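You operate a simulated robot arm through the tools that you are given. There is no shell and no other tool. Be economical: measure what you need, move in short steps, check, and stop when the job is done.

You run a simulated two-armed robot. Do the job below in one go: nothing can be reset, and whatever is moved stays where it is left.

JOB
Put the pink cartridge on the pink label. Fetch the black cartridge and set it on the open bureau flap. Put one of the sugar lumps from the top of the tea sideboard on top of the white charger. Press the minus key two times. Pull the low door by the heater open. The order is free.

It is judged by the outcome, as a careful person would: the job done as asked, and still so three seconds after it is handed in. It fails if anything else is knocked over, pushed out of place, dropped, spilled or broken.

ROBOT AND FRAMES
Two 7-joint arms with two-finger parallel grippers on one trunk, on a base that drives. Base frame: it is fixed to the floor where the robot stands at the start and does not move with it; the origin is under the middle of the robot, x ahead of it, y to its left, z up. Readings come in m, degrees, newtons and seconds.
The left shoulder is at the start at [0.07, 0.188, 1.14], the right one opposite. Places, roughly: low door by the heater [-1.2, -1.6, 0.5]; minus key [-3.3, -2.4, 0.9]; open bureau flap [-1.3, -2.9, 0.8]; sugar lump (2x2x2 cm) [0.4, 0.8, 0.8]; white charger (5x5x6 cm) [-3.1, -1.8, 0.7]. Payload 3.91 kg a hand.
The TCP of each hand is the grasp point between the finger pads, 0.03 m short of the fingertips. In the tool frame z runs along the fingers and y along their closing line. The gripper opens to 0.11 m. The fingers are 0.02 m wide and 0.01 m thick; the gripper's body (0.048 by 0.112 m) begins 0.055 m behind the TCP.
Orientation is that of the tool frame in the base frame, as [roll, pitch, yaw] about the fixed x, y, z axes, in that order (R = Rz(yaw) Ry(pitch) Rx(roll)). With the fingers straight down and closing along the base's y, the tool's x points along the base's -x, its y along +y and its z along -z.

CONTROLS
- The arms move only by the tool move_arm. It takes "left_series", "right_series" or both (then of equal length, played together; a hand with none holds still); each is a list of rows, each a list of 7 numbers: the shift along the base's x, y, z in mm, then the turn, a rotation vector about the base's x, y, z in degrees, then the finger opening in mm, from 0 to 110. In form: [[tx, ty, tz, rx, ry, rz, claw], ...]. A call has 1 to 10 rows; each row is the pose to reach, as a shift and turn from the pose commanded when the call began. Each row takes 0.2 s and may step no farther than 0.05 m and 8.6 degrees from the row before; otherwise, or with a gripper value out of range, the whole call is refused. A pose out of reach is approached as far as the arm can. The call stops where the force on the tool passes 40 N (or 10 N more than at its start, if that is more) or the arm is blocked; 0.2 s more then pass. The fingers move at their own pace (about 0.072 m/s each) and stop on an object; they squeeze with about 39 N. The grip force told is the motor's: it shows also when the fingers shut on nothing. Time passes only in rows, and 0.2 s behind the last, so rows that repeat a pose let the fingers close. The reply holds the time, the measured pose of the TCP, the force on the tool along the base axes, the opening and the grip force, in the units named above and with some noise, with the torque about the TCP (base axes, N m) and any sound that the robot's microphone picked up, and new pictures: "pictures" is both (left out), scene, wrist or none (wrist: the cameras of the hands that moved).
- Cameras (640 x 400 px; columns grow to the right, rows downward): "scene" is now at [0.1351, 0.0295, 1.3777]; the picture's right is [0.32, -0.95, 0.00], its down [-0.46, -0.16, -0.87] and it looks along [0.83, 0.28, -0.49] (base axes); focal length 236 px, centre (320, 200). "left" rides on the left gripper at [0.072, -0.017, -0.103] in its tool frame; the picture's right is [0.23, 0.97, 0.00], its down [-0.76, 0.18, -0.62] and it looks along [-0.61, 0.14, 0.78] (tool axes); focal length 222 px, centre (320, 200). "right" rides on the right gripper at [0.072, 0.017, -0.103] in its tool frame; the picture's right is [-0.23, 0.97, 0.00], its down [-0.76, -0.18, -0.62] and it looks along [-0.61, -0.14, 0.78] (tool axes); focal length 222 px, centre (320, 200). There is no depth. A picture from a camera that has moved, and an enlarged one, comes with that camera's place and axes in the base frame and with its lens.
- slide_trunk(by): slides the trunk up (or, below 0, down) by that many m; the arms and the scene camera ride with it, the base frame stays. It gives what a move gives, with no picture.
- drive_base(legs): drives the robot by 1 to 6 legs, each [ahead, turn to the left] in m and degrees, along the robot's own axes; the way and the turn of a leg run together, so that a leg with both is an arc; at most 1.5 m and 180 degrees a leg. The arms and the cameras ride along, it lands a little off, and it stops where it bumps. It gives what a move gives, and a new picture of the scene camera.
- aim_head(pan, tilt): turns the head with the scene camera to pan (to the left, within 86 degrees either way) and tilt (down, from -29 to 69), counted from straight ahead of the robot. It gives what a move gives, and a new picture of the scene camera.
- close_up(camera, box): a new picture of the part [left, top, right, bottom] of that camera's present view, enlarged. It takes no simulated time.
- finish_job(): hands the job in; it is judged then, once.

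Go step by step. Nothing tells you exact positions but the pictures and the camera data: compare them with the known pose of the tool, close in by small moves and look again before you grip or let go. The budget is 165 turns and 260 pictures, counting those below and the enlarged ones. Unless the task says otherwise, let go and move clear before handing in.

The tools are called as name(argument=value, ...) on one line, values as JSON. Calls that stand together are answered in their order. move_arm: Moves the arms, as the interface text tells. Its arguments: {"type":"object","properties":{"left_series":{"type":"array","items":{"type":"array","items":{"type":"number"}}},"right_series":{"type":"array","items":{"type":"array","items":{"type":"number"}}},"pictures":{"type":"string","enum":["both","scene","wrist","none"]}},"required":[]} The other tools are called the same way: slide_trunk (by) slides the trunk up or down; drive_base (legs) drives the base; aim_head (pan, tilt) turns the head that bears the scene camera; close_up (camera, box) takes an enlarged picture of a part of a camera's view; finish_job () hands the job in.

At the start:

```text
time_s: 0.0
left_position: [0.4488, 0.4468, 1.1927]
left_tool_rot: [-180.0, 0.0, -179.9]
left_contact_force: [-0.2, -0.3, 0.0]
left_ft_torque: [0.0, 0.01, -0.02]
left_grip_width: 0.1098
left_finger_force: 0.1
right_position: [0.4992, 0.0337, 1.0809]
right_tool_rot: [180.0, -0.1, -180.0]
right_contact_force: [0.3, 0.1, -0.2]
right_ft_torque: [-0.01, -0.01, -0.01]
right_grip_width: 0.1102
right_finger_force: 0.1
trunk travel left (down, up): [-0.65, 0.29]
robot x, y, heading: [-0.0015, 0.0015, 0.3]
head pan, tilt: [18.7, 29.1]
```

scene: 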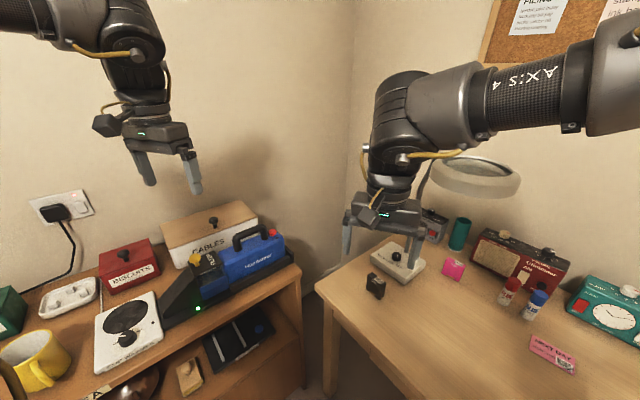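
right: 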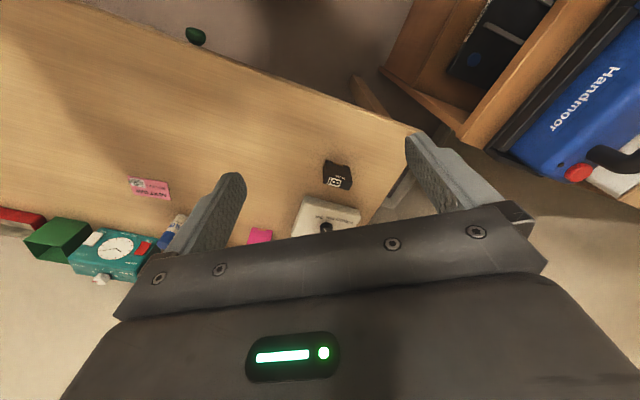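
left: 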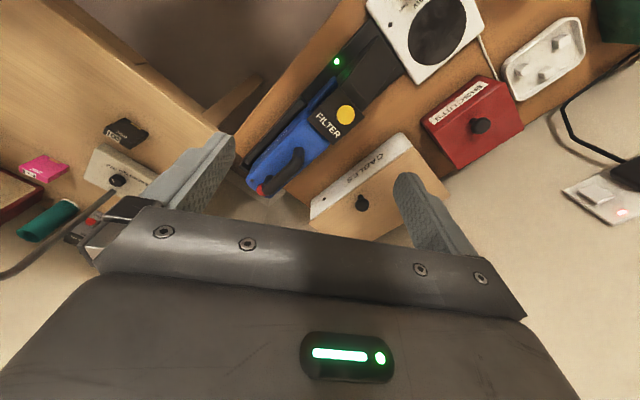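

I see a desk ahead with a small black block and a small pink block, and a sideboard on the left with a white tray holding lumps. I'll enlarge these areas to identify them.

close_up(camera="scene", box=[340, 200, 640, 400])

close_up(camera="scene", box=[0, 200, 300, 400])

close_up(camera="right", box=[0, 130, 400, 300])

```text
2.00 times, centred on (490, 300) of scene
camera zoom: at [0.1351, 0.0295, 1.3777], right [0.32, -0.95, 0.0], down [-0.46, -0.16, -0.87], along [0.83, 0.28, -0.49], focal length 473 px, centre (-20, 0)
```

zoom: 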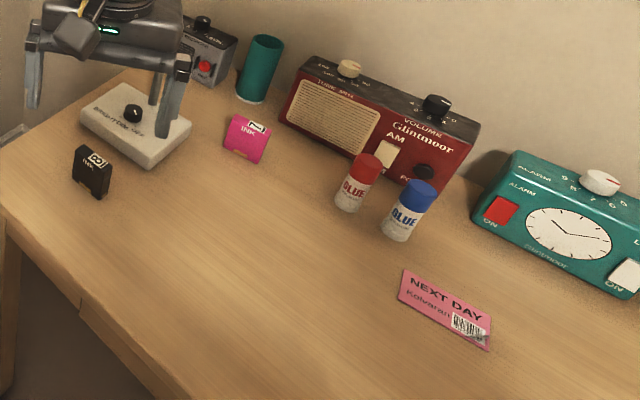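

```text
2.00 times, centred on (150, 300) of scene
camera zoom: at [0.1351, 0.0295, 1.3777], right [0.32, -0.95, 0.0], down [-0.46, -0.16, -0.87], along [0.83, 0.28, -0.49], focal length 473 px, centre (660, 0)
```

zoom: 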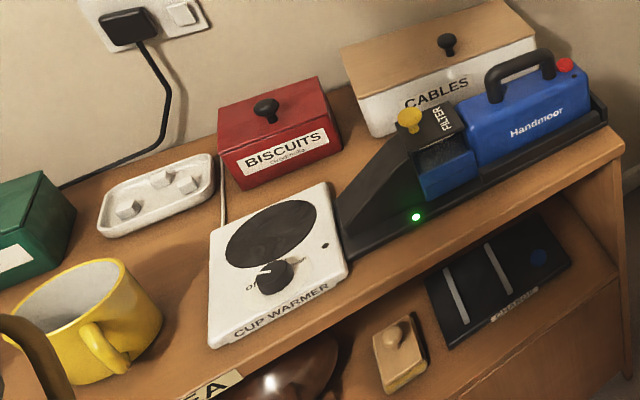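

```text
1.60 times, centred on (200, 215) of right
camera zoom: at [0.4273, 0.052, 1.1847], right [0.23, 0.97, 0.0], down [0.76, -0.18, 0.62], along [0.61, -0.14, -0.78], focal length 355 px, centre (512, 176)
```

zoom: 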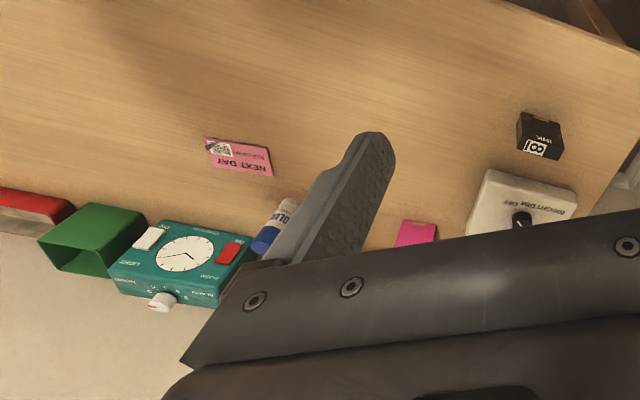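

The black cartridge is near (0.73, 0.03), the pink one near (0.89, -0.23) and the pink label near (0.69, -0.46), all on a desk turned about -24 degrees. The sugar lumps are in the white tray. I'll turn right to square up with the desk and look.

drive_base(legs=[[0, -24.5]])

aim_head(pan=0, tilt=35)

```text
time_s: 1.6
left_position: [0.5937, 0.2228, 1.192]
left_tool_rot: [-180.0, 0.1, 155.7]
left_contact_force: [0.9, -0.2, 0.9]
left_ft_torque: [-0.01, -0.01, 0.01]
left_grip_width: 0.1099
left_finger_force: 0.0
right_position: [0.4685, -0.1732, 1.0802]
right_tool_rot: [180.0, 0.0, 155.6]
right_contact_force: [-0.5, 0.0, 0.9]
right_ft_torque: [0.02, 0.0, 0.0]
right_grip_width: 0.1101
right_finger_force: 0.0
trunk travel left (down, up): [-0.65, 0.29]
robot x, y, heading: [0.0031, -0.0022, -24.3]
head pan, tilt: [18.7, 29.1]
camera scene: at [0.1353, -0.0293, 1.3777], right [-0.1, -1.0, 0.0], down [-0.48, 0.05, -0.87], along [0.87, -0.09, -0.49], focal length 236 px, centre (320, 200)
```

scene: 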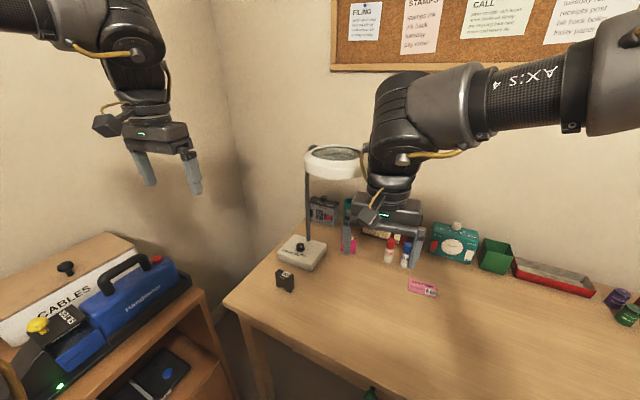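

```text
time_s: 2.5
left_position: [0.5926, 0.2221, 1.192]
left_tool_rot: [180.0, 0.1, 155.6]
left_contact_force: [0.3, -0.1, -0.3]
left_ft_torque: [-0.04, 0.04, 0.02]
left_grip_width: 0.1101
left_finger_force: 0.0
right_position: [0.4682, -0.1737, 1.0811]
right_tool_rot: [180.0, 0.0, 155.7]
right_contact_force: [-0.3, -0.1, 0.1]
right_ft_torque: [0.0, 0.0, 0.0]
right_grip_width: 0.1099
right_finger_force: 0.1
trunk travel left (down, up): [-0.65, 0.29]
robot x, y, heading: [-0.0007, 0.0022, -24.4]
head pan, tilt: [0.0, 35.0]
camera scene: at [0.1249, -0.0566, 1.3686], right [-0.41, -0.91, 0.0], down [-0.52, 0.24, -0.82], along [0.75, -0.34, -0.57], focal length 236 px, centre (320, 200)
```

scene: 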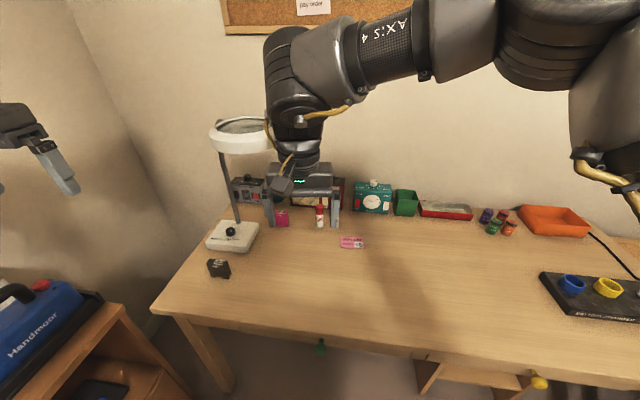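

A magnifier lamp ring hangs somewhere above the pink cartridge, close to the right hand. I'll pull the right hand back, then raise the trunk for a second viewpoint.

move_arm(right_series=[[-45, 18, 0, 0, 0, 0, 110], [-85, 30, 0, 0, 0, 0, 110], [-120, 30, 0, 0, 0, 0, 110], [-140, 0, 0, 0, 0, 0, 110], [-150, -40, 0, 0, 0, 0, 110], [-160, -80, 0, 0, 0, 0, 110]], pictures="scene")

slide_trunk(by=0.25)

aim_head(pan=0, tilt=45)

```text
time_s: 3.9
left_position: [0.5927, 0.2206, 1.193]
left_tool_rot: [179.9, 0.1, 155.7]
left_contact_force: [-0.3, -0.9, 0.8]
left_ft_torque: [0.01, -0.02, 0.03]
left_grip_width: 0.11
left_finger_force: 0.1
right_position: [0.308, -0.2585, 1.0814]
right_tool_rot: [179.8, 0.0, 155.6]
right_contact_force: [-0.6, -0.6, -0.2]
right_ft_torque: [0.03, -0.04, 0.0]
right_grip_width: 0.1101
right_finger_force: 0.0
trunk travel left (down, up): [-0.65, 0.29]
robot x, y, heading: [-0.0003, -0.0, -24.4]
head pan, tilt: [0.0, 35.0]
camera scene: at [0.1242, -0.0592, 1.3685], right [-0.41, -0.91, 0.0], down [-0.52, 0.24, -0.82], along [0.75, -0.34, -0.57], focal length 236 px, centre (320, 200)
```

scene: 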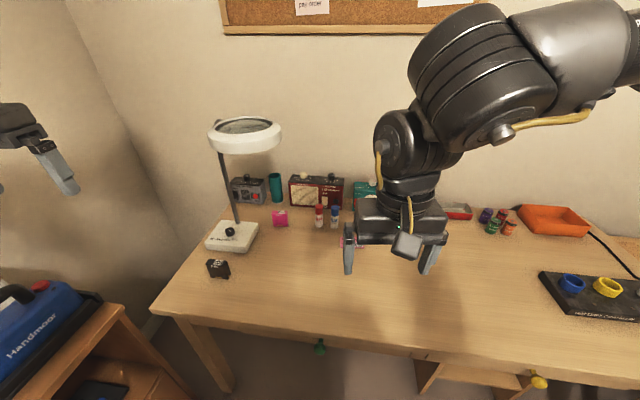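

```text
time_s: 6.5
left_position: [0.593, 0.2222, 1.4415]
left_tool_rot: [-180.0, 0.0, 155.5]
left_contact_force: [0.1, 0.2, 0.2]
left_ft_torque: [-0.01, -0.01, -0.02]
left_grip_width: 0.1101
left_finger_force: 0.1
right_position: [0.3086, -0.2561, 1.3321]
right_tool_rot: [179.9, 0.0, 155.6]
right_contact_force: [0.2, -0.2, -0.2]
right_ft_torque: [-0.01, -0.04, -0.02]
right_grip_width: 0.1101
right_finger_force: 0.0
trunk travel left (down, up): [-0.9, 0.04]
robot x, y, heading: [-0.0013, 0.0011, -24.1]
head pan, tilt: [0.0, 35.0]
```

```text
time_s: 7.2
left_position: [0.5937, 0.222, 1.4414]
left_tool_rot: [-180.0, 0.1, 155.6]
left_contact_force: [-0.2, -0.1, 0.5]
left_ft_torque: [-0.01, -0.02, -0.02]
left_grip_width: 0.1102
left_finger_force: 0.0
right_position: [0.3098, -0.2544, 1.3309]
right_tool_rot: [179.9, 0.0, 155.5]
right_contact_force: [-0.3, -0.6, -0.7]
right_ft_torque: [-0.02, 0.03, -0.02]
right_grip_width: 0.1101
right_finger_force: 0.2
trunk travel left (down, up): [-0.9, 0.04]
robot x, y, heading: [-0.0007, 0.0002, -24.6]
head pan, tilt: [0.0, 45.0]
camera scene: at [0.1189, -0.054, 1.6037], right [-0.41, -0.91, 0.0], down [-0.64, 0.29, -0.71], along [0.64, -0.29, -0.71], focal length 236 px, centre (320, 200)
```

scene: 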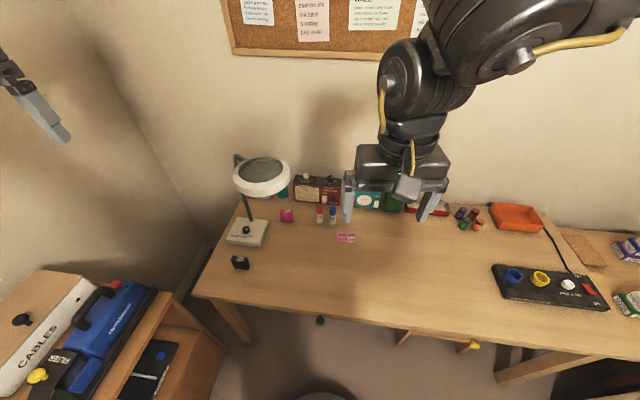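

The lamp ring works out at about (0.63, -0.12, 1.20) with a radius of 0.08. The pink cartridge is behind and below it, so I'll work under it with the trunk lowered. I'll retract the right hand, raise the left, and then lower the trunk.

move_arm(right_series=[[-40, -22, 0, 0, 0, 0, 110], [-80, -44, 0, 0, 0, 0, 110], [-120, -66, 0, 0, 0, 0, 110], [-156, -87, 0, 0, 0, 0, 110]], left_series=[[0, 0, 40, 0, 0, 0, 110], [0, 0, 80, 0, 0, 0, 110], [0, 0, 120, 0, 0, 0, 110], [0, 0, 160, 0, 0, 0, 110]], pictures="none")

slide_trunk(by=-0.42)

aim_head(pan=30, tilt=40)

```text
time_s: 8.2
left_position: [0.5679, 0.2343, 1.4742]
left_tool_rot: [-179.8, 0.2, 155.7]
left_contact_force: [0.4, -0.1, 0.2]
left_ft_torque: [0.0, 0.03, 0.01]
left_grip_width: 0.1097
left_finger_force: 0.0
left hand out of reach, approached as far as the arm can: row 1, 2, 3, 4
right_position: [0.2095, -0.3089, 1.3312]
right_tool_rot: [-179.9, 0.0, 155.7]
right_contact_force: [0.7, -0.4, -0.8]
right_ft_torque: [0.0, 0.03, 0.0]
right_grip_width: 0.1101
right_finger_force: 0.1
right hand out of reach, approached as far as the arm can: row 3, 4
trunk travel left (down, up): [-0.9, 0.04]
robot x, y, heading: [-0.0009, -0.0003, -24.5]
head pan, tilt: [0.0, 45.0]
```

```text
refused: -0.42 is not a number from -0.4 to 0.4
```

```text
time_s: 9.1
left_position: [0.5681, 0.2296, 1.476]
left_tool_rot: [-180.0, 0.2, 155.6]
left_contact_force: [-0.5, -0.9, 0.0]
left_ft_torque: [-0.02, 0.01, -0.01]
left_grip_width: 0.1101
left_finger_force: 0.0
right_position: [0.2096, -0.3105, 1.3313]
right_tool_rot: [179.9, 0.0, 155.5]
right_contact_force: [-0.6, 0.0, -0.4]
right_ft_torque: [0.02, -0.01, 0.01]
right_grip_width: 0.1101
right_finger_force: 0.1
trunk travel left (down, up): [-0.9, 0.04]
robot x, y, heading: [0.0003, -0.0006, -24.7]
head pan, tilt: [30.0, 40.0]
camera scene: at [0.1289, -0.0134, 1.611], right [0.1, -1.0, 0.0], down [-0.64, -0.06, -0.77], along [0.76, 0.07, -0.64], focal length 236 px, centre (320, 200)
```

scene: 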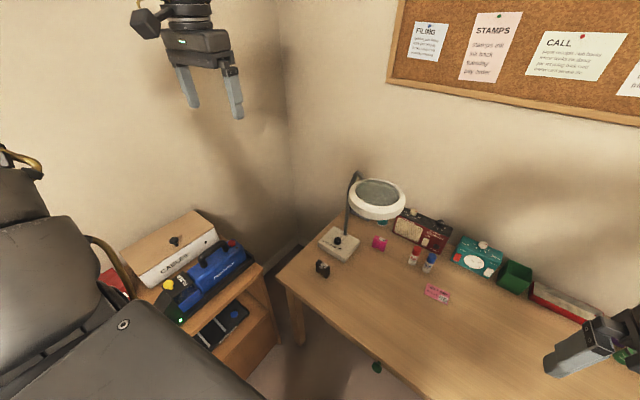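

Arm limits held the left hand at 1.47, which is still enough clearance. Lowering the trunk by 0.4 now.

slide_trunk(by=-0.4)

drive_base(legs=[[0, 55], [0.24, 0], [0, -35]])

```text
time_s: 12.9
left_position: [0.5679, 0.2323, 1.075]
left_tool_rot: [-179.9, 0.2, 155.6]
left_contact_force: [-0.4, 0.5, -0.3]
left_ft_torque: [-0.03, -0.03, -0.01]
left_grip_width: 0.1102
left_finger_force: 0.1
right_position: [0.2079, -0.3096, 0.9317]
right_tool_rot: [-179.9, 0.0, 155.7]
right_contact_force: [0.5, -0.4, 0.0]
right_ft_torque: [0.0, 0.04, -0.01]
right_grip_width: 0.11
right_finger_force: 0.1
trunk travel left (down, up): [-0.5, 0.44]
robot x, y, heading: [0.0041, -0.0024, -24.4]
head pan, tilt: [30.0, 40.0]
```

```text
time_s: 17.3
left_position: [0.3467, 0.7451, 1.0411]
left_tool_rot: [-172.8, 5.6, -159.8]
left_contact_force: [-1.5, 0.6, 0.5]
left_ft_torque: [-0.01, -0.08, 0.02]
left_grip_width: 0.1102
left_finger_force: 0.0
right_position: [0.6054, 0.0775, 0.853]
right_tool_rot: [-164.8, -2.3, -159.2]
right_contact_force: [-4.2, -1.2, -3.1]
right_ft_torque: [0.01, -0.34, 0.09]
right_grip_width: 0.1102
right_finger_force: 0.1
trunk travel left (down, up): [-0.5, 0.44]
robot x, y, heading: [0.1964, 0.1155, 28.9]
head pan, tilt: [30.0, 40.0]
stopped in leg 2: the robot was blocked; the commanded pose is now the measured one
camera scene: at [0.1492, 0.1621, 1.2341], right [0.85, -0.52, 0.07], down [-0.24, -0.52, -0.82], along [0.46, 0.68, -0.57], focal length 236 px, centre (320, 200)
```

scene: 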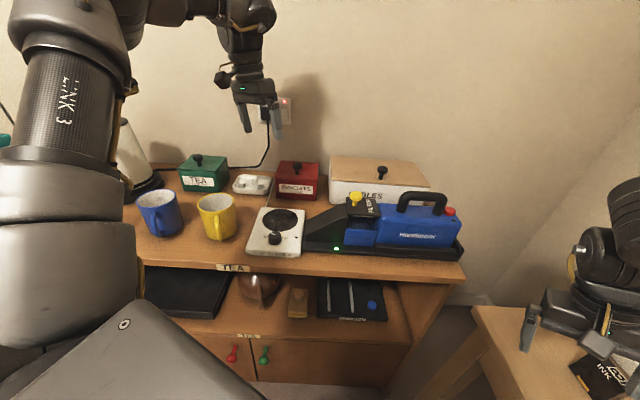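

The drive was blocked and the robot appears to be leaning slightly, so I'll back off at once and look again.

drive_base(legs=[[-0.06, 0]])

close_up(camera="right", box=[0, 0, 640, 400])

```text
time_s: 18.1
left_position: [0.4439, 0.7969, 0.9585]
left_tool_rot: [-172.6, -1.1, -155.3]
left_contact_force: [-1.4, -1.7, 0.3]
left_ft_torque: [0.15, -0.12, -0.02]
left_grip_width: 0.1099
left_finger_force: 0.1
right_position: [0.6766, 0.1328, 0.7946]
right_tool_rot: [-165.6, -11.4, -161.0]
right_contact_force: [-18.9, 10.4, 134.7]
right_ft_torque: [7.19, 3.08, 0.72]
right_grip_width: 0.1018
right_finger_force: 0.1
trunk travel left (down, up): [-0.5, 0.44]
robot x, y, heading: [0.191, 0.1155, 29.6]
head pan, tilt: [30.0, 40.0]
stopped in leg 1: the robot was blocked; the commanded pose is now the measured one
camera scene: at [0.2457, 0.2359, 1.2148], right [0.86, -0.5, 0.03], down [-0.3, -0.57, -0.77], along [0.41, 0.65, -0.64], focal length 236 px, centre (320, 200)
```

scene: 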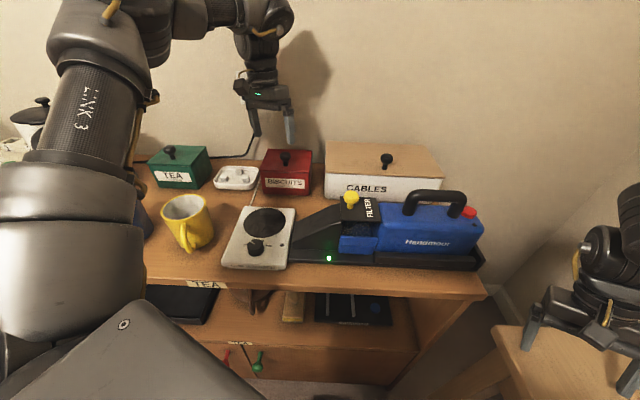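

```text
1.00 times, centred on (320, 200) of right
camera zoom: at [0.6139, 0.1562, 0.9026], right [-0.14, 0.95, -0.28], down [0.83, 0.27, 0.48], along [0.53, -0.17, -0.83], focal length 222 px, centre (320, 200)
```

zoom: 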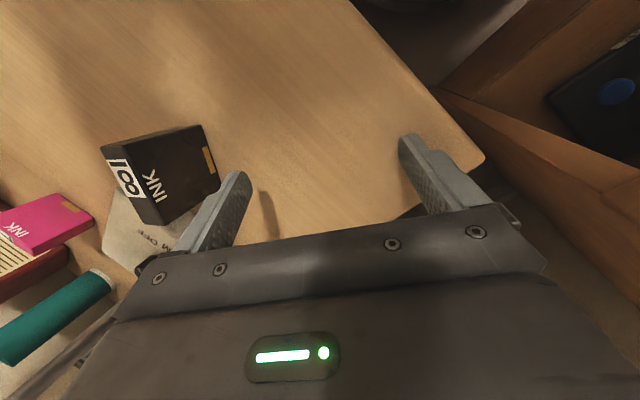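

The readings are odd: the robot is rocking and there is a large upward force on the right hand. I'll hold still to let it settle and re-read.

move_arm(right_series=[[0, 0, 5, 0, 0, 0, 110], [0, 0, 10, 0, 0, 0, 110]], pictures="both")

```text
time_s: 18.7
left_position: [0.447, 0.7938, 0.9597]
left_tool_rot: [-172.7, -1.0, -155.4]
left_contact_force: [0.2, -0.1, 0.4]
left_ft_torque: [0.0, 0.06, -0.01]
left_grip_width: 0.1098
left_finger_force: 0.0
right_position: [0.6784, 0.1311, 0.7952]
right_tool_rot: [-166.0, -11.5, -160.3]
right_contact_force: [-13.7, 21.1, 131.4]
right_ft_torque: [7.67, 3.07, 0.33]
right_grip_width: 0.1062
right_finger_force: 0.0
right hand out of reach, approached as far as the arm can: row 1, 2
trunk travel left (down, up): [-0.5, 0.44]
robot x, y, heading: [0.1942, 0.1178, 29.6]
head pan, tilt: [30.0, 40.0]
camera scene: at [0.2581, 0.2318, 1.2133], right [0.86, -0.5, 0.02], down [-0.31, -0.57, -0.76], along [0.4, 0.65, -0.64], focal length 236 px, centre (320, 200)
camera right: at [0.616, 0.1525, 0.903], right [-0.15, 0.95, -0.28], down [0.83, 0.27, 0.48], along [0.53, -0.15, -0.83], focal length 222 px, centre (320, 200)
```

scene: 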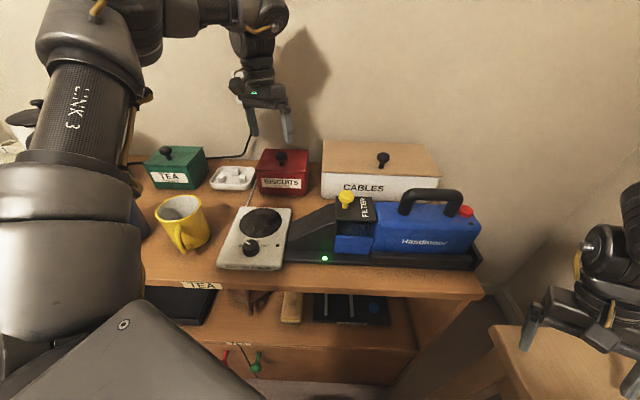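
right: 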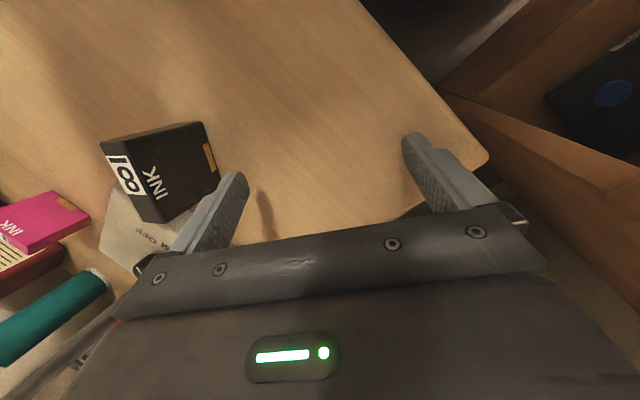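

Both arms were knocked off their poses in the bump. I need to see the lamp and the right arm before moving further.

aim_head(pan=-55, tilt=35)

```text
time_s: 20.2
left_position: [0.442, 0.7989, 0.9604]
left_tool_rot: [-172.0, -1.7, -154.7]
left_contact_force: [0.4, -0.3, 0.5]
left_ft_torque: [0.02, 0.02, 0.01]
left_grip_width: 0.1101
left_finger_force: 0.1
right_position: [0.6815, 0.1293, 0.7939]
right_tool_rot: [-166.0, -13.0, -160.5]
right_contact_force: [-34.4, 12.0, 113.5]
right_ft_torque: [6.44, 3.83, 1.59]
right_grip_width: 0.1084
right_finger_force: 0.1
trunk travel left (down, up): [-0.5, 0.44]
robot x, y, heading: [0.1931, 0.1181, 29.5]
head pan, tilt: [-55.0, 35.0]
camera scene: at [0.2939, 0.117, 1.2227], right [-0.43, -0.9, 0.0], down [-0.5, 0.24, -0.83], along [0.75, -0.36, -0.55], focal length 236 px, centre (320, 200)
```

scene: 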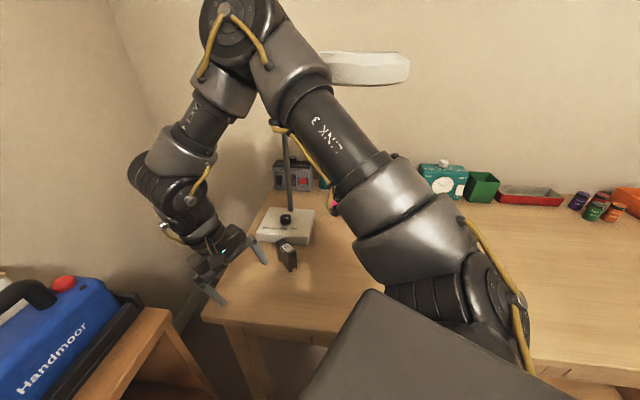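

The right elbow seems to be resting against the left side of the lamp ring, which would also have blocked backing up. A small left turn should take the elbow away from it.

drive_base(legs=[[0, 5]])

```text
time_s: 21.1
left_position: [0.4352, 0.7876, 0.9646]
left_tool_rot: [-173.8, -1.4, -153.8]
left_contact_force: [0.5, 0.0, -0.7]
left_ft_torque: [0.02, 0.04, 0.0]
left_grip_width: 0.1101
left_finger_force: 0.0
right_position: [0.6815, 0.1321, 0.7928]
right_tool_rot: [-166.9, -12.5, -158.0]
right_contact_force: [-29.0, -10.4, 81.2]
right_ft_torque: [3.52, 2.86, 1.56]
right_grip_width: 0.1014
right_finger_force: 0.0
trunk travel left (down, up): [-0.5, 0.44]
robot x, y, heading: [0.1923, 0.1157, 31.4]
head pan, tilt: [-55.0, 35.0]
stopped in leg 1: the force on the tool passed its limit (the readings are from after the stop); the commanded pose is now the measured one
camera scene: at [0.3084, 0.1042, 1.2188], right [-0.4, -0.92, 0.0], down [-0.52, 0.23, -0.82], along [0.75, -0.33, -0.57], focal length 236 px, centre (320, 200)
```

scene: 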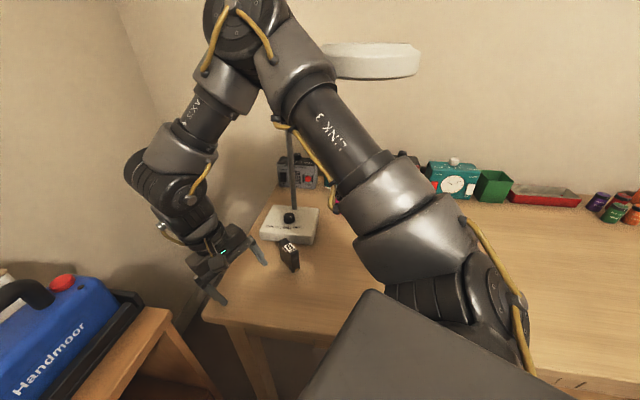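

Something is still touching the right hand's fingers. I'll look closer with both cameras.

close_up(camera="scene", box=[150, 180, 350, 305])

close_up(camera="right", box=[160, 60, 560, 310])

```text
3.20 times, centred on (250, 242) of scene
camera zoom: at [0.3084, 0.1042, 1.2188], right [-0.4, -0.92, 0.0], down [-0.52, 0.23, -0.82], along [0.75, -0.33, -0.57], focal length 757 px, centre (544, 64)
```

zoom: 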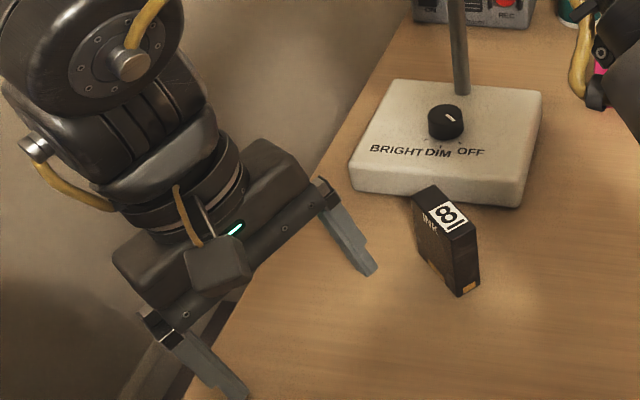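

```text
1.60 times, centred on (360, 185) of right
camera zoom: at [0.6214, 0.1516, 0.9034], right [-0.19, 0.94, -0.27], down [0.83, 0.3, 0.47], along [0.52, -0.13, -0.84], focal length 355 px, centre (256, 224)
```

zoom: 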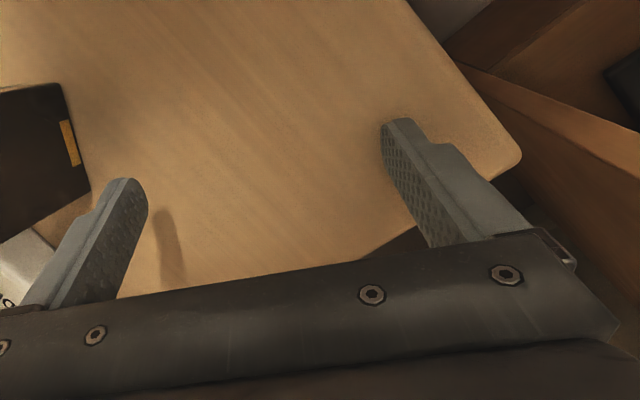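

The right fingertip is probably pressing on the desk, which would put the desk top nearer z = 0.75 than 0.687. I'll raise the trunk a little to free it.

slide_trunk(by=0.04)

```text
time_s: 21.9
left_position: [0.4416, 0.7911, 1.0008]
left_tool_rot: [-173.9, -1.9, -153.6]
left_contact_force: [0.5, -0.2, -0.6]
left_ft_torque: [-0.02, 0.09, -0.02]
left_grip_width: 0.11
left_finger_force: 0.1
right_position: [0.6918, 0.1331, 0.8256]
right_tool_rot: [-166.2, -12.6, -158.5]
right_contact_force: [1.5, -0.5, -0.2]
right_ft_torque: [0.01, 0.02, 0.03]
right_grip_width: 0.1098
right_finger_force: 0.2
trunk travel left (down, up): [-0.54, 0.4]
robot x, y, heading: [0.1943, 0.1183, 31.2]
head pan, tilt: [-55.0, 35.0]
```

Freed, and that confirms the desk top at about 0.75. I'll raise the trunk so the arms pass above the lamp ring, then look.

slide_trunk(by=0.39)

aim_head(pan=-55, tilt=50)

```text
time_s: 25.6
left_position: [0.4411, 0.7913, 1.3912]
left_tool_rot: [-173.9, -1.9, -153.6]
left_contact_force: [-0.4, -0.1, -0.6]
left_ft_torque: [-0.01, 0.02, 0.02]
left_grip_width: 0.11
left_finger_force: 0.0
right_position: [0.691, 0.1333, 1.2183]
right_tool_rot: [-166.4, -12.5, -158.6]
right_contact_force: [0.8, -0.5, -0.4]
right_ft_torque: [0.01, 0.02, -0.01]
right_grip_width: 0.11
right_finger_force: 0.1
trunk travel left (down, up): [-0.93, 0.01]
robot x, y, heading: [0.1924, 0.117, 31.3]
head pan, tilt: [-55.0, 35.0]
```

```text
time_s: 26.4
left_position: [0.4422, 0.7902, 1.392]
left_tool_rot: [-173.9, -1.7, -153.6]
left_contact_force: [0.2, 0.0, 0.5]
left_ft_torque: [0.01, -0.04, -0.02]
left_grip_width: 0.1101
left_finger_force: 0.0
right_position: [0.6895, 0.1339, 1.2165]
right_tool_rot: [-166.3, -12.6, -158.5]
right_contact_force: [-0.9, 0.5, 0.3]
right_ft_torque: [-0.03, -0.01, -0.03]
right_grip_width: 0.1101
right_finger_force: 0.1
trunk travel left (down, up): [-0.93, 0.01]
robot x, y, heading: [0.1962, 0.1117, 31.3]
head pan, tilt: [-55.0, 50.0]
camera scene: at [0.3069, 0.1113, 1.6269], right [-0.4, -0.92, 0.0], down [-0.7, 0.31, -0.64], along [0.59, -0.26, -0.77], focal length 236 px, centre (320, 200)
```

scene: 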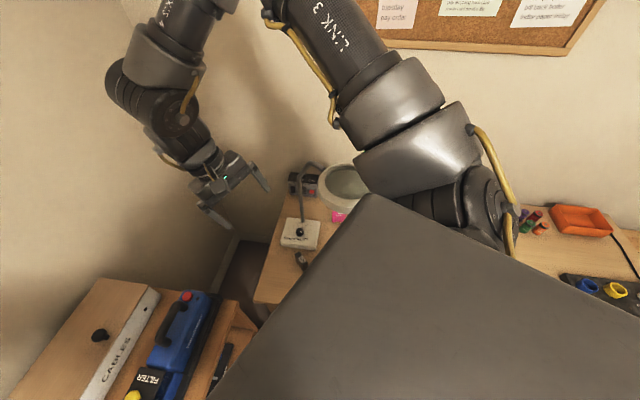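

The lamp is unmoved and everything but the right hand is above the ring. I'll level both hands, raise and retract the right one, then turn in place to face the desk squarely (heading about -40).

move_arm(right_series=[[-25, 0, 30, 5.8, -2.1, 0, 110], [-50, 0, 60, 11.6, -4.2, 0, 110], [-75, 0, 90, 17.4, -6.4, 0, 110], [-100, 0, 115, 17.4, -6.4, 0, 110]], left_series=[[0, -20, 0, 3.1, 0.6, 0, 110], [0, -40, 0, 6.2, 1.2, 0, 110], [0, -60, 0, 6.2, 1.2, 0, 110], [0, -80, 0, 6.2, 1.2, 0, 110]], pictures="none")

drive_base(legs=[[0, -71]])

aim_head(pan=10, tilt=50)

```text
time_s: 27.4
left_position: [0.4394, 0.7089, 1.3919]
left_tool_rot: [-179.8, -0.2, -153.4]
left_contact_force: [0.2, 0.0, -0.2]
left_ft_torque: [-0.01, 0.01, -0.01]
left_grip_width: 0.1097
left_finger_force: 0.1
right_position: [0.5904, 0.133, 1.3332]
right_tool_rot: [179.9, 0.1, -157.0]
right_contact_force: [0.9, -0.2, -0.1]
right_ft_torque: [0.03, -0.01, -0.01]
right_grip_width: 0.1101
right_finger_force: 0.1
trunk travel left (down, up): [-0.93, 0.01]
robot x, y, heading: [0.1942, 0.1131, 31.4]
head pan, tilt: [-55.0, 50.0]
```

```text
time_s: 30.9
left_position: [0.8353, 0.0757, 1.3914]
left_tool_rot: [-179.9, -0.1, 135.3]
left_contact_force: [-0.5, 0.8, 0.1]
left_ft_torque: [0.0, -0.05, 0.01]
left_grip_width: 0.11
left_finger_force: 0.1
right_position: [0.34, -0.2531, 1.3322]
right_tool_rot: [179.8, 0.0, 132.0]
right_contact_force: [0.4, 0.0, -1.1]
right_ft_torque: [0.01, 0.04, -0.01]
right_grip_width: 0.1099
right_finger_force: 0.0
trunk travel left (down, up): [-0.93, 0.01]
robot x, y, heading: [0.1972, 0.1159, -39.8]
head pan, tilt: [-55.0, 50.0]
camera scene: at [0.2262, 0.0078, 1.6268], right [-1.0, 0.08, 0.0], down [0.06, 0.76, -0.64], along [-0.05, -0.64, -0.77], focal length 236 px, centre (320, 200)
```

scene: 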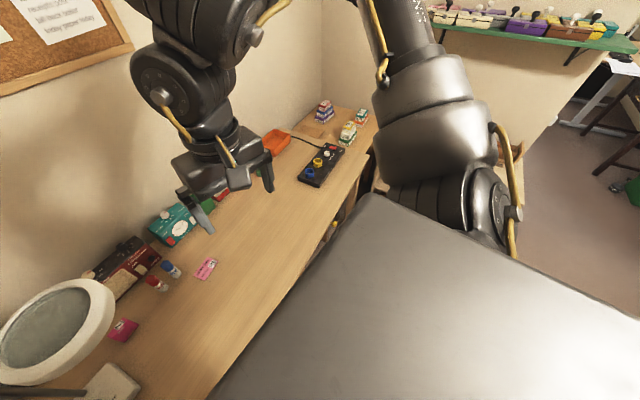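

```text
time_s: 32.2
left_position: [0.8358, 0.0752, 1.3928]
left_tool_rot: [-180.0, 0.0, 135.4]
left_contact_force: [0.1, -0.2, 0.1]
left_ft_torque: [-0.01, -0.03, -0.02]
left_grip_width: 0.1099
left_finger_force: 0.1
right_position: [0.3403, -0.2532, 1.332]
right_tool_rot: [179.9, 0.0, 132.0]
right_contact_force: [-0.2, -0.1, 0.6]
right_ft_torque: [-0.01, -0.01, -0.04]
right_grip_width: 0.11
right_finger_force: 0.1
trunk travel left (down, up): [-0.93, 0.01]
robot x, y, heading: [0.1912, 0.1151, -39.9]
head pan, tilt: [10.0, 50.0]
camera scene: at [0.299, 0.0457, 1.6268], right [-0.5, -0.87, 0.0], down [-0.66, 0.38, -0.64], along [0.56, -0.32, -0.77], focal length 236 px, centre (320, 200)
```

scene: 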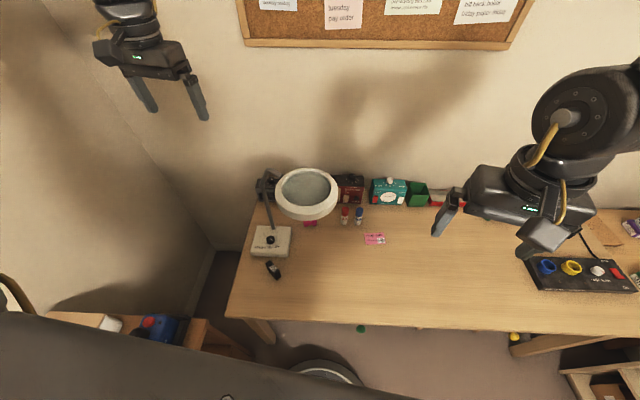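

The view is square to the desk now, with the robot base radius about 0.24 and just short of the edge. I'll bring the left hand to a safe spot between the robot and lamp, then lower the trunk.

move_arm(left_series=[[-40, 4, 0, 0, 0, 0, 110], [-80, 8, 0, 0, 0, 0, 110], [-120, 11, 0, 0, 0, 0, 110], [-160, 14, 0, 0, 0, 0, 110], [-193, 17, 0, 0, 0, 0, 110]], pictures="scene")

slide_trunk(by=-0.4)

aim_head(pan=10, tilt=40)

```text
time_s: 33.5
left_position: [0.6487, 0.0961, 1.3956]
left_tool_rot: [179.9, -0.1, 135.2]
left_contact_force: [0.3, 0.1, 0.0]
left_ft_torque: [0.01, 0.01, 0.03]
left_grip_width: 0.1098
left_finger_force: 0.1
left hand out of reach, approached as far as the arm can: row 5
right_position: [0.3375, -0.2524, 1.3323]
right_tool_rot: [179.8, 0.1, 132.1]
right_contact_force: [0.4, 0.5, 0.9]
right_ft_torque: [-0.01, -0.02, -0.02]
right_grip_width: 0.1102
right_finger_force: 0.1
trunk travel left (down, up): [-0.93, 0.01]
robot x, y, heading: [0.1948, 0.1146, -39.6]
head pan, tilt: [10.0, 50.0]
camera scene: at [0.2962, 0.0464, 1.627], right [-0.5, -0.87, 0.0], down [-0.66, 0.38, -0.64], along [0.56, -0.32, -0.77], focal length 236 px, centre (320, 200)
```

scene: 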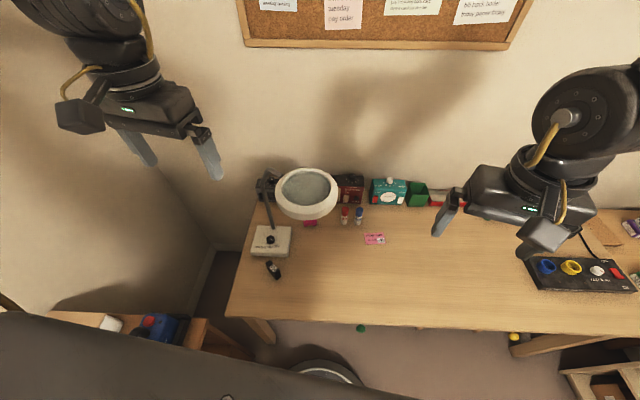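

```text
time_s: 37.3
left_position: [0.6499, 0.0951, 0.9948]
left_tool_rot: [179.9, -0.2, 135.3]
left_contact_force: [0.0, 0.3, 0.0]
left_ft_torque: [-0.05, 0.03, -0.02]
left_grip_width: 0.1099
left_finger_force: 0.2
right_position: [0.3393, -0.2525, 0.932]
right_tool_rot: [179.9, 0.0, 132.1]
right_contact_force: [0.3, 0.1, 0.3]
right_ft_torque: [0.0, 0.01, -0.02]
right_grip_width: 0.1098
right_finger_force: 0.0
trunk travel left (down, up): [-0.53, 0.41]
robot x, y, heading: [0.193, 0.1178, -40.0]
head pan, tilt: [10.0, 50.0]
```

```text
time_s: 38.0
left_position: [0.65, 0.0939, 0.9941]
left_tool_rot: [179.9, -0.2, 135.3]
left_contact_force: [0.4, 0.3, 0.6]
left_ft_torque: [-0.03, -0.03, 0.01]
left_grip_width: 0.1101
left_finger_force: 0.1
right_position: [0.3396, -0.2525, 0.9328]
right_tool_rot: [179.9, 0.0, 131.9]
right_contact_force: [0.2, 0.3, 0.1]
right_ft_torque: [0.0, 0.05, 0.01]
right_grip_width: 0.1098
right_finger_force: 0.1
trunk travel left (down, up): [-0.53, 0.41]
robot x, y, heading: [0.1926, 0.1153, -39.7]
head pan, tilt: [10.0, 40.0]
camera scene: at [0.3058, 0.0417, 1.2409], right [-0.5, -0.87, 0.0], down [-0.56, 0.32, -0.77], along [0.66, -0.38, -0.64], focal length 236 px, centre (320, 200)
```

scene: 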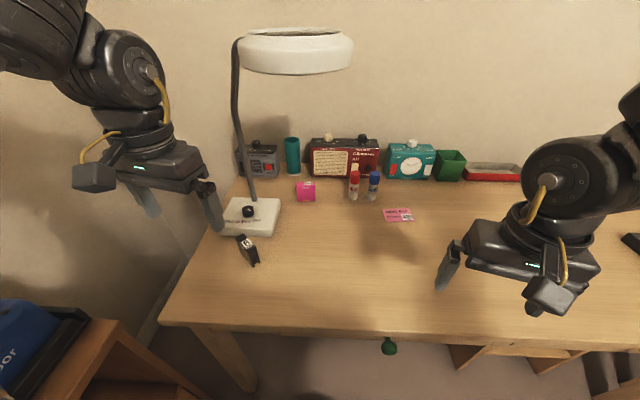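

The lamp, label and cartridges are now clear: desk z about 0.752, pink near (0.83, -0.21), label (0.638, -0.419) and black (0.706, 0.015). I'll zoom in for their shapes.

close_up(camera="scene", box=[210, 160, 420, 290])

close_up(camera="left", box=[0, 0, 640, 400])

```text
3.05 times, centred on (315, 225) of scene
camera zoom: at [0.3058, 0.0417, 1.2409], right [-0.5, -0.87, 0.0], down [-0.56, 0.32, -0.77], along [0.66, -0.38, -0.64], focal length 721 px, centre (335, 124)
```

zoom: 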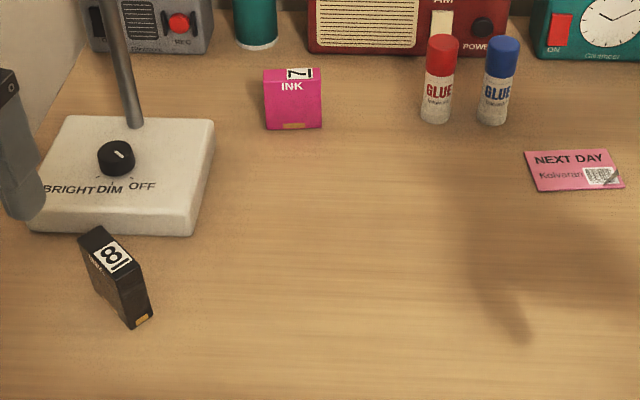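

```text
1.00 times, centred on (320, 200) of left
camera zoom: at [0.5863, 0.1332, 1.0995], right [0.52, 0.85, 0.0], down [0.67, -0.41, 0.62], along [0.53, -0.33, -0.78], focal length 222 px, centre (320, 200)
```

zoom: 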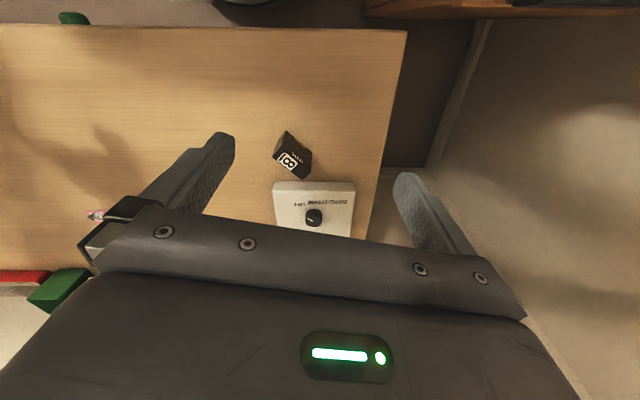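

Both cartridges stand upright, about 60 mm wide, 25 thick and 61 high. The pink one and the label are both aligned at about 65 degrees. I'll raise the right hand clear, then lower the trunk so the left arm can pass below the lamp ring.

move_arm(right_series=[[0, -10, 45, 0, 0, 0, 110], [0, -20, 90, 0, 0, 0, 110], [0, -30, 130, 0, 0, 0, 110], [0, -40, 170, 0, 0, 0, 110]], left_series=[[-10, -10, 0, 0, 0, 5, 110], [-20, -20, 0, 0, 0, 10, 110], [-25, -30, 0, 0, 0, 15, 110], [-30, -40, 0, 0, 0, 20, 110]], pictures="none")

slide_trunk(by=-0.13)

close_up(camera="scene", box=[0, 0, 640, 400])

```text
time_s: 39.0
left_position: [0.6886, 0.1007, 1.0284]
left_tool_rot: [-179.8, -0.1, 149.2]
left_contact_force: [0.0, 0.5, -0.4]
left_ft_torque: [-0.02, -0.02, -0.01]
left_grip_width: 0.1099
left_finger_force: 0.1
left hand out of reach, approached as far as the arm can: row 1, 2, 3, 4
right_position: [0.3339, -0.2658, 1.0846]
right_tool_rot: [180.0, 0.2, 131.9]
right_contact_force: [0.3, -0.2, 0.2]
right_ft_torque: [-0.04, -0.04, -0.02]
right_grip_width: 0.1099
right_finger_force: 0.0
right hand out of reach, approached as far as the arm can: row 4
trunk travel left (down, up): [-0.53, 0.41]
robot x, y, heading: [0.1964, 0.1147, -39.9]
head pan, tilt: [10.0, 40.0]
```

```text
time_s: 40.6
left_position: [0.689, 0.0989, 0.8971]
left_tool_rot: [-179.9, -0.3, 149.1]
left_contact_force: [-0.4, -0.4, -0.3]
left_ft_torque: [-0.01, -0.03, -0.01]
left_grip_width: 0.11
left_finger_force: 0.1
right_position: [0.3335, -0.268, 0.9515]
right_tool_rot: [179.8, 0.1, 131.9]
right_contact_force: [-0.3, 0.5, 0.3]
right_ft_torque: [0.01, 0.03, 0.02]
right_grip_width: 0.1098
right_finger_force: 0.0
trunk travel left (down, up): [-0.4, 0.54]
robot x, y, heading: [0.1953, 0.118, -39.9]
head pan, tilt: [10.0, 40.0]
```

```text
1.00 times, centred on (320, 200) of scene
camera zoom: at [0.3057, 0.0418, 1.111], right [-0.5, -0.87, 0.0], down [-0.56, 0.32, -0.77], along [0.67, -0.38, -0.64], focal length 236 px, centre (320, 200)
```

zoom: 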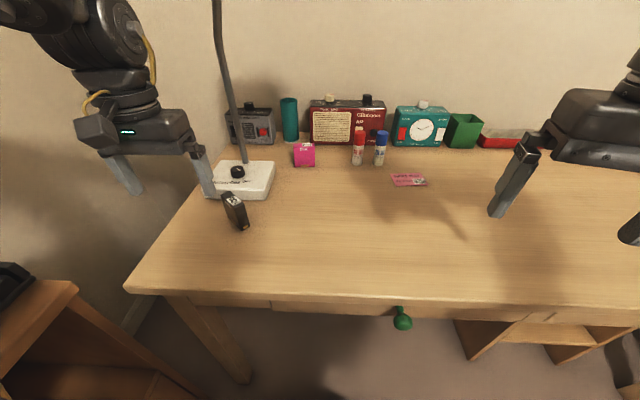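

The left hand is beside the lamp at z 0.90, and all its links are now below the ring. I'll sweep it around the near side of the lamp, under the ring, towards the pink cartridge.

move_arm(left_series=[[-15, -40, -10, 0, 0, 0, 110], [-29, -79, -15, 0, 0, 0, 110], [-25, -125, -15, 0, 0, 0, 110], [-10, -170, -15, 0, 0, 0, 110], [10, -212, -17, 0, 0, 3, 110]], pictures="both")

```text
time_s: 41.8
left_position: [0.7244, 0.0057, 0.8605]
left_tool_rot: [-179.1, 0.0, 152.1]
left_contact_force: [0.2, 0.4, 0.4]
left_ft_torque: [0.0, 0.03, -0.01]
left_grip_width: 0.1102
left_finger_force: 0.1
left hand out of reach, approached as far as the arm can: row 1, 2, 3, 4, 5
right_position: [0.3362, -0.268, 0.9519]
right_tool_rot: [179.9, -0.1, 131.7]
right_contact_force: [0.2, -0.2, -0.3]
right_ft_torque: [0.01, 0.01, 0.0]
right_grip_width: 0.11
right_finger_force: 0.0
trunk travel left (down, up): [-0.4, 0.54]
robot x, y, heading: [0.1928, 0.1166, -39.9]
head pan, tilt: [10.0, 40.0]
camera scene: at [0.3073, 0.042, 1.1108], right [-0.5, -0.87, 0.0], down [-0.56, 0.32, -0.77], along [0.66, -0.38, -0.64], focal length 236 px, centre (320, 200)
camera left: at [0.6517, 0.0255, 0.9649], right [0.25, 0.97, -0.02], down [0.76, -0.19, 0.62], along [0.6, -0.17, -0.78], focal length 222 px, centre (320, 200)
```

scene: 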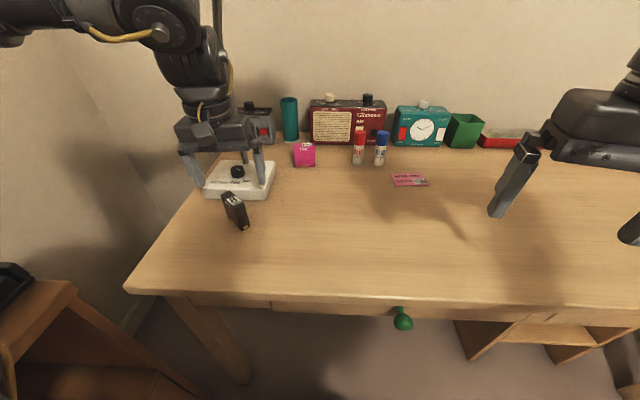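
left: 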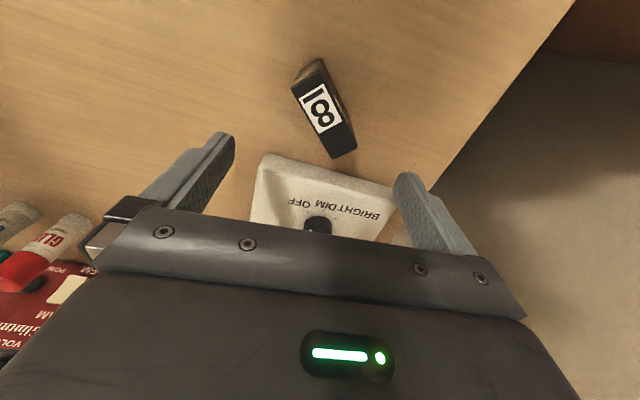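

The left arm can't fold in close here and the lamp stem crowds it. The right arm, coming from the open right side with the robot turned 20 degrees left, is the better choice, so I'll bring the left hand back and turn.

move_arm(left_series=[[-5, 30, 12, 0, 0, 0, 110], [-10, 60, 25, 0, 0, 0, 110], [-24, 105, 40, 0, 0, 0, 110]], pictures="none")

slide_trunk(by=0.1)

```text
time_s: 42.6
left_position: [0.6993, 0.1138, 0.9039]
left_tool_rot: [-179.9, -0.1, 152.1]
left_contact_force: [-0.5, 1.0, 0.3]
left_ft_torque: [0.0, -0.01, 0.01]
left_grip_width: 0.1096
left_finger_force: 0.1
right_position: [0.3324, -0.267, 0.9538]
right_tool_rot: [179.8, 0.2, 131.9]
right_contact_force: [-0.3, 0.4, 1.3]
right_ft_torque: [-0.02, -0.02, -0.01]
right_grip_width: 0.1101
right_finger_force: 0.1
trunk travel left (down, up): [-0.4, 0.54]
robot x, y, heading: [0.195, 0.1153, -40.0]
head pan, tilt: [10.0, 40.0]
```

```text
time_s: 43.9
left_position: [0.7005, 0.1114, 1.0033]
left_tool_rot: [179.9, -0.2, 152.1]
left_contact_force: [0.9, -1.4, -0.1]
left_ft_torque: [0.01, -0.02, -0.03]
left_grip_width: 0.1102
left_finger_force: 0.1
right_position: [0.3346, -0.268, 1.0525]
right_tool_rot: [179.9, 0.1, 132.0]
right_contact_force: [-0.1, -0.5, -0.4]
right_ft_torque: [-0.03, 0.02, 0.0]
right_grip_width: 0.11
right_finger_force: 0.0
trunk travel left (down, up): [-0.5, 0.44]
robot x, y, heading: [0.1948, 0.1178, -39.8]
head pan, tilt: [10.0, 40.0]
```

The left hand is back at a safe height. Turning left 20 degrees now.

drive_base(legs=[[0, 20]])

aim_head(pan=-15, tilt=30)

```text
time_s: 45.4
left_position: [0.6708, 0.285, 1.0033]
left_tool_rot: [-179.8, -0.3, 172.4]
left_contact_force: [-0.1, -0.3, -0.1]
left_ft_torque: [-0.01, 0.02, -0.01]
left_grip_width: 0.1098
left_finger_force: 0.0
right_position: [0.457, -0.1965, 1.0524]
right_tool_rot: [179.8, 0.0, 152.0]
right_contact_force: [0.3, -0.3, -0.4]
right_ft_torque: [-0.03, -0.02, -0.01]
right_grip_width: 0.1102
right_finger_force: 0.0
trunk travel left (down, up): [-0.5, 0.44]
robot x, y, heading: [0.1935, 0.1184, -19.7]
head pan, tilt: [10.0, 40.0]
camera scene: at [0.3247, 0.0853, 1.211], right [-0.17, -0.99, 0.0], down [-0.63, 0.11, -0.77], along [0.76, -0.13, -0.64], focal length 236 px, centre (320, 200)
```

scene: 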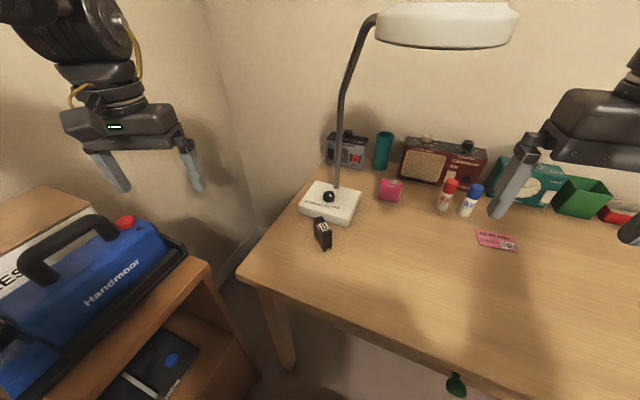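

```text
time_s: 46.3
left_position: [0.6704, 0.2845, 1.0034]
left_tool_rot: [-179.9, -0.2, 172.2]
left_contact_force: [-0.1, 0.0, -0.4]
left_ft_torque: [-0.01, 0.03, -0.03]
left_grip_width: 0.1101
left_finger_force: 0.1
right_position: [0.4585, -0.1972, 1.053]
right_tool_rot: [179.9, 0.0, 151.9]
right_contact_force: [0.2, 0.5, 1.0]
right_ft_torque: [-0.01, 0.0, -0.04]
right_grip_width: 0.1099
right_finger_force: 0.1
trunk travel left (down, up): [-0.5, 0.44]
robot x, y, heading: [0.195, 0.116, -19.6]
head pan, tilt: [-15.0, 30.0]
camera scene: at [0.3152, 0.0477, 1.2263], right [-0.57, -0.82, 0.0], down [-0.41, 0.28, -0.87], along [0.71, -0.49, -0.5], focal length 236 px, centre (320, 200)
```

scene: 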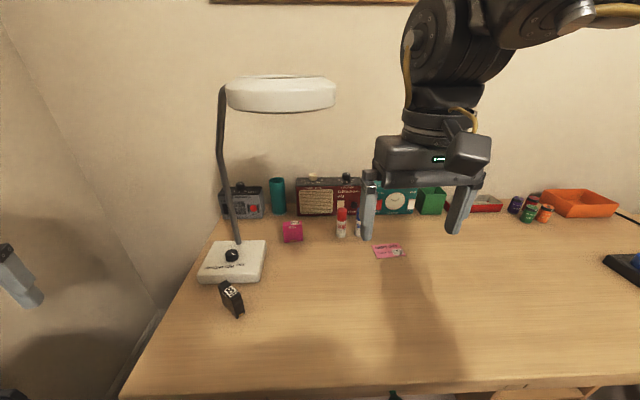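

The lamp, pink cartridge and label estimates all agree. I'll bring the right hand forward and down on the open side, to the right of the ring.

move_arm(right_series=[[24, -19, -22, 0, 0, 0, 110], [48, -38, -44, 0, 0, 0, 110], [72, -57, -66, 0, 0, 1, 110], [96, -76, -88, 0, 0, 2, 110], [120, -95, -110, 0, 0, 3, 110], [142, -113, -133, 0, 0, 3, 110]], pictures="scene")

```text
time_s: 47.7
left_position: [0.6709, 0.2854, 1.0025]
left_tool_rot: [-180.0, -0.2, 172.3]
left_contact_force: [0.3, -0.3, 0.3]
left_ft_torque: [0.0, -0.01, 0.04]
left_grip_width: 0.11
left_finger_force: 0.1
right_position: [0.57, -0.2259, 0.9062]
right_tool_rot: [179.7, 0.2, 154.5]
right_contact_force: [-1.0, 0.5, 0.5]
right_ft_torque: [0.02, -0.01, -0.02]
right_grip_width: 0.1101
right_finger_force: 0.1
right hand out of reach, approached as far as the arm can: row 2, 3, 4, 5, 6
trunk travel left (down, up): [-0.5, 0.44]
robot x, y, heading: [0.197, 0.1164, -19.5]
head pan, tilt: [-15.0, 30.0]
camera scene: at [0.3158, 0.0479, 1.2263], right [-0.57, -0.82, 0.0], down [-0.41, 0.28, -0.87], along [0.71, -0.49, -0.5], focal length 236 px, centre (320, 200)
```

scene: 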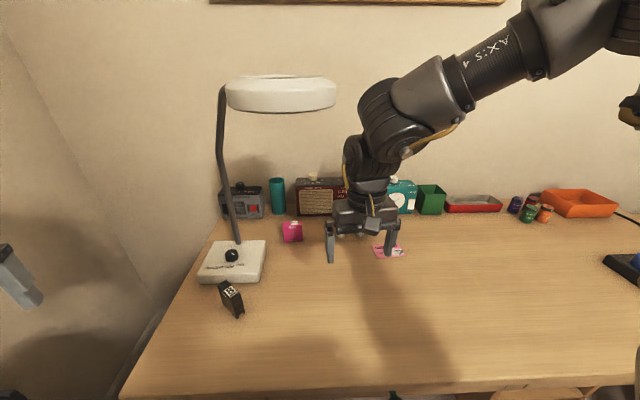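

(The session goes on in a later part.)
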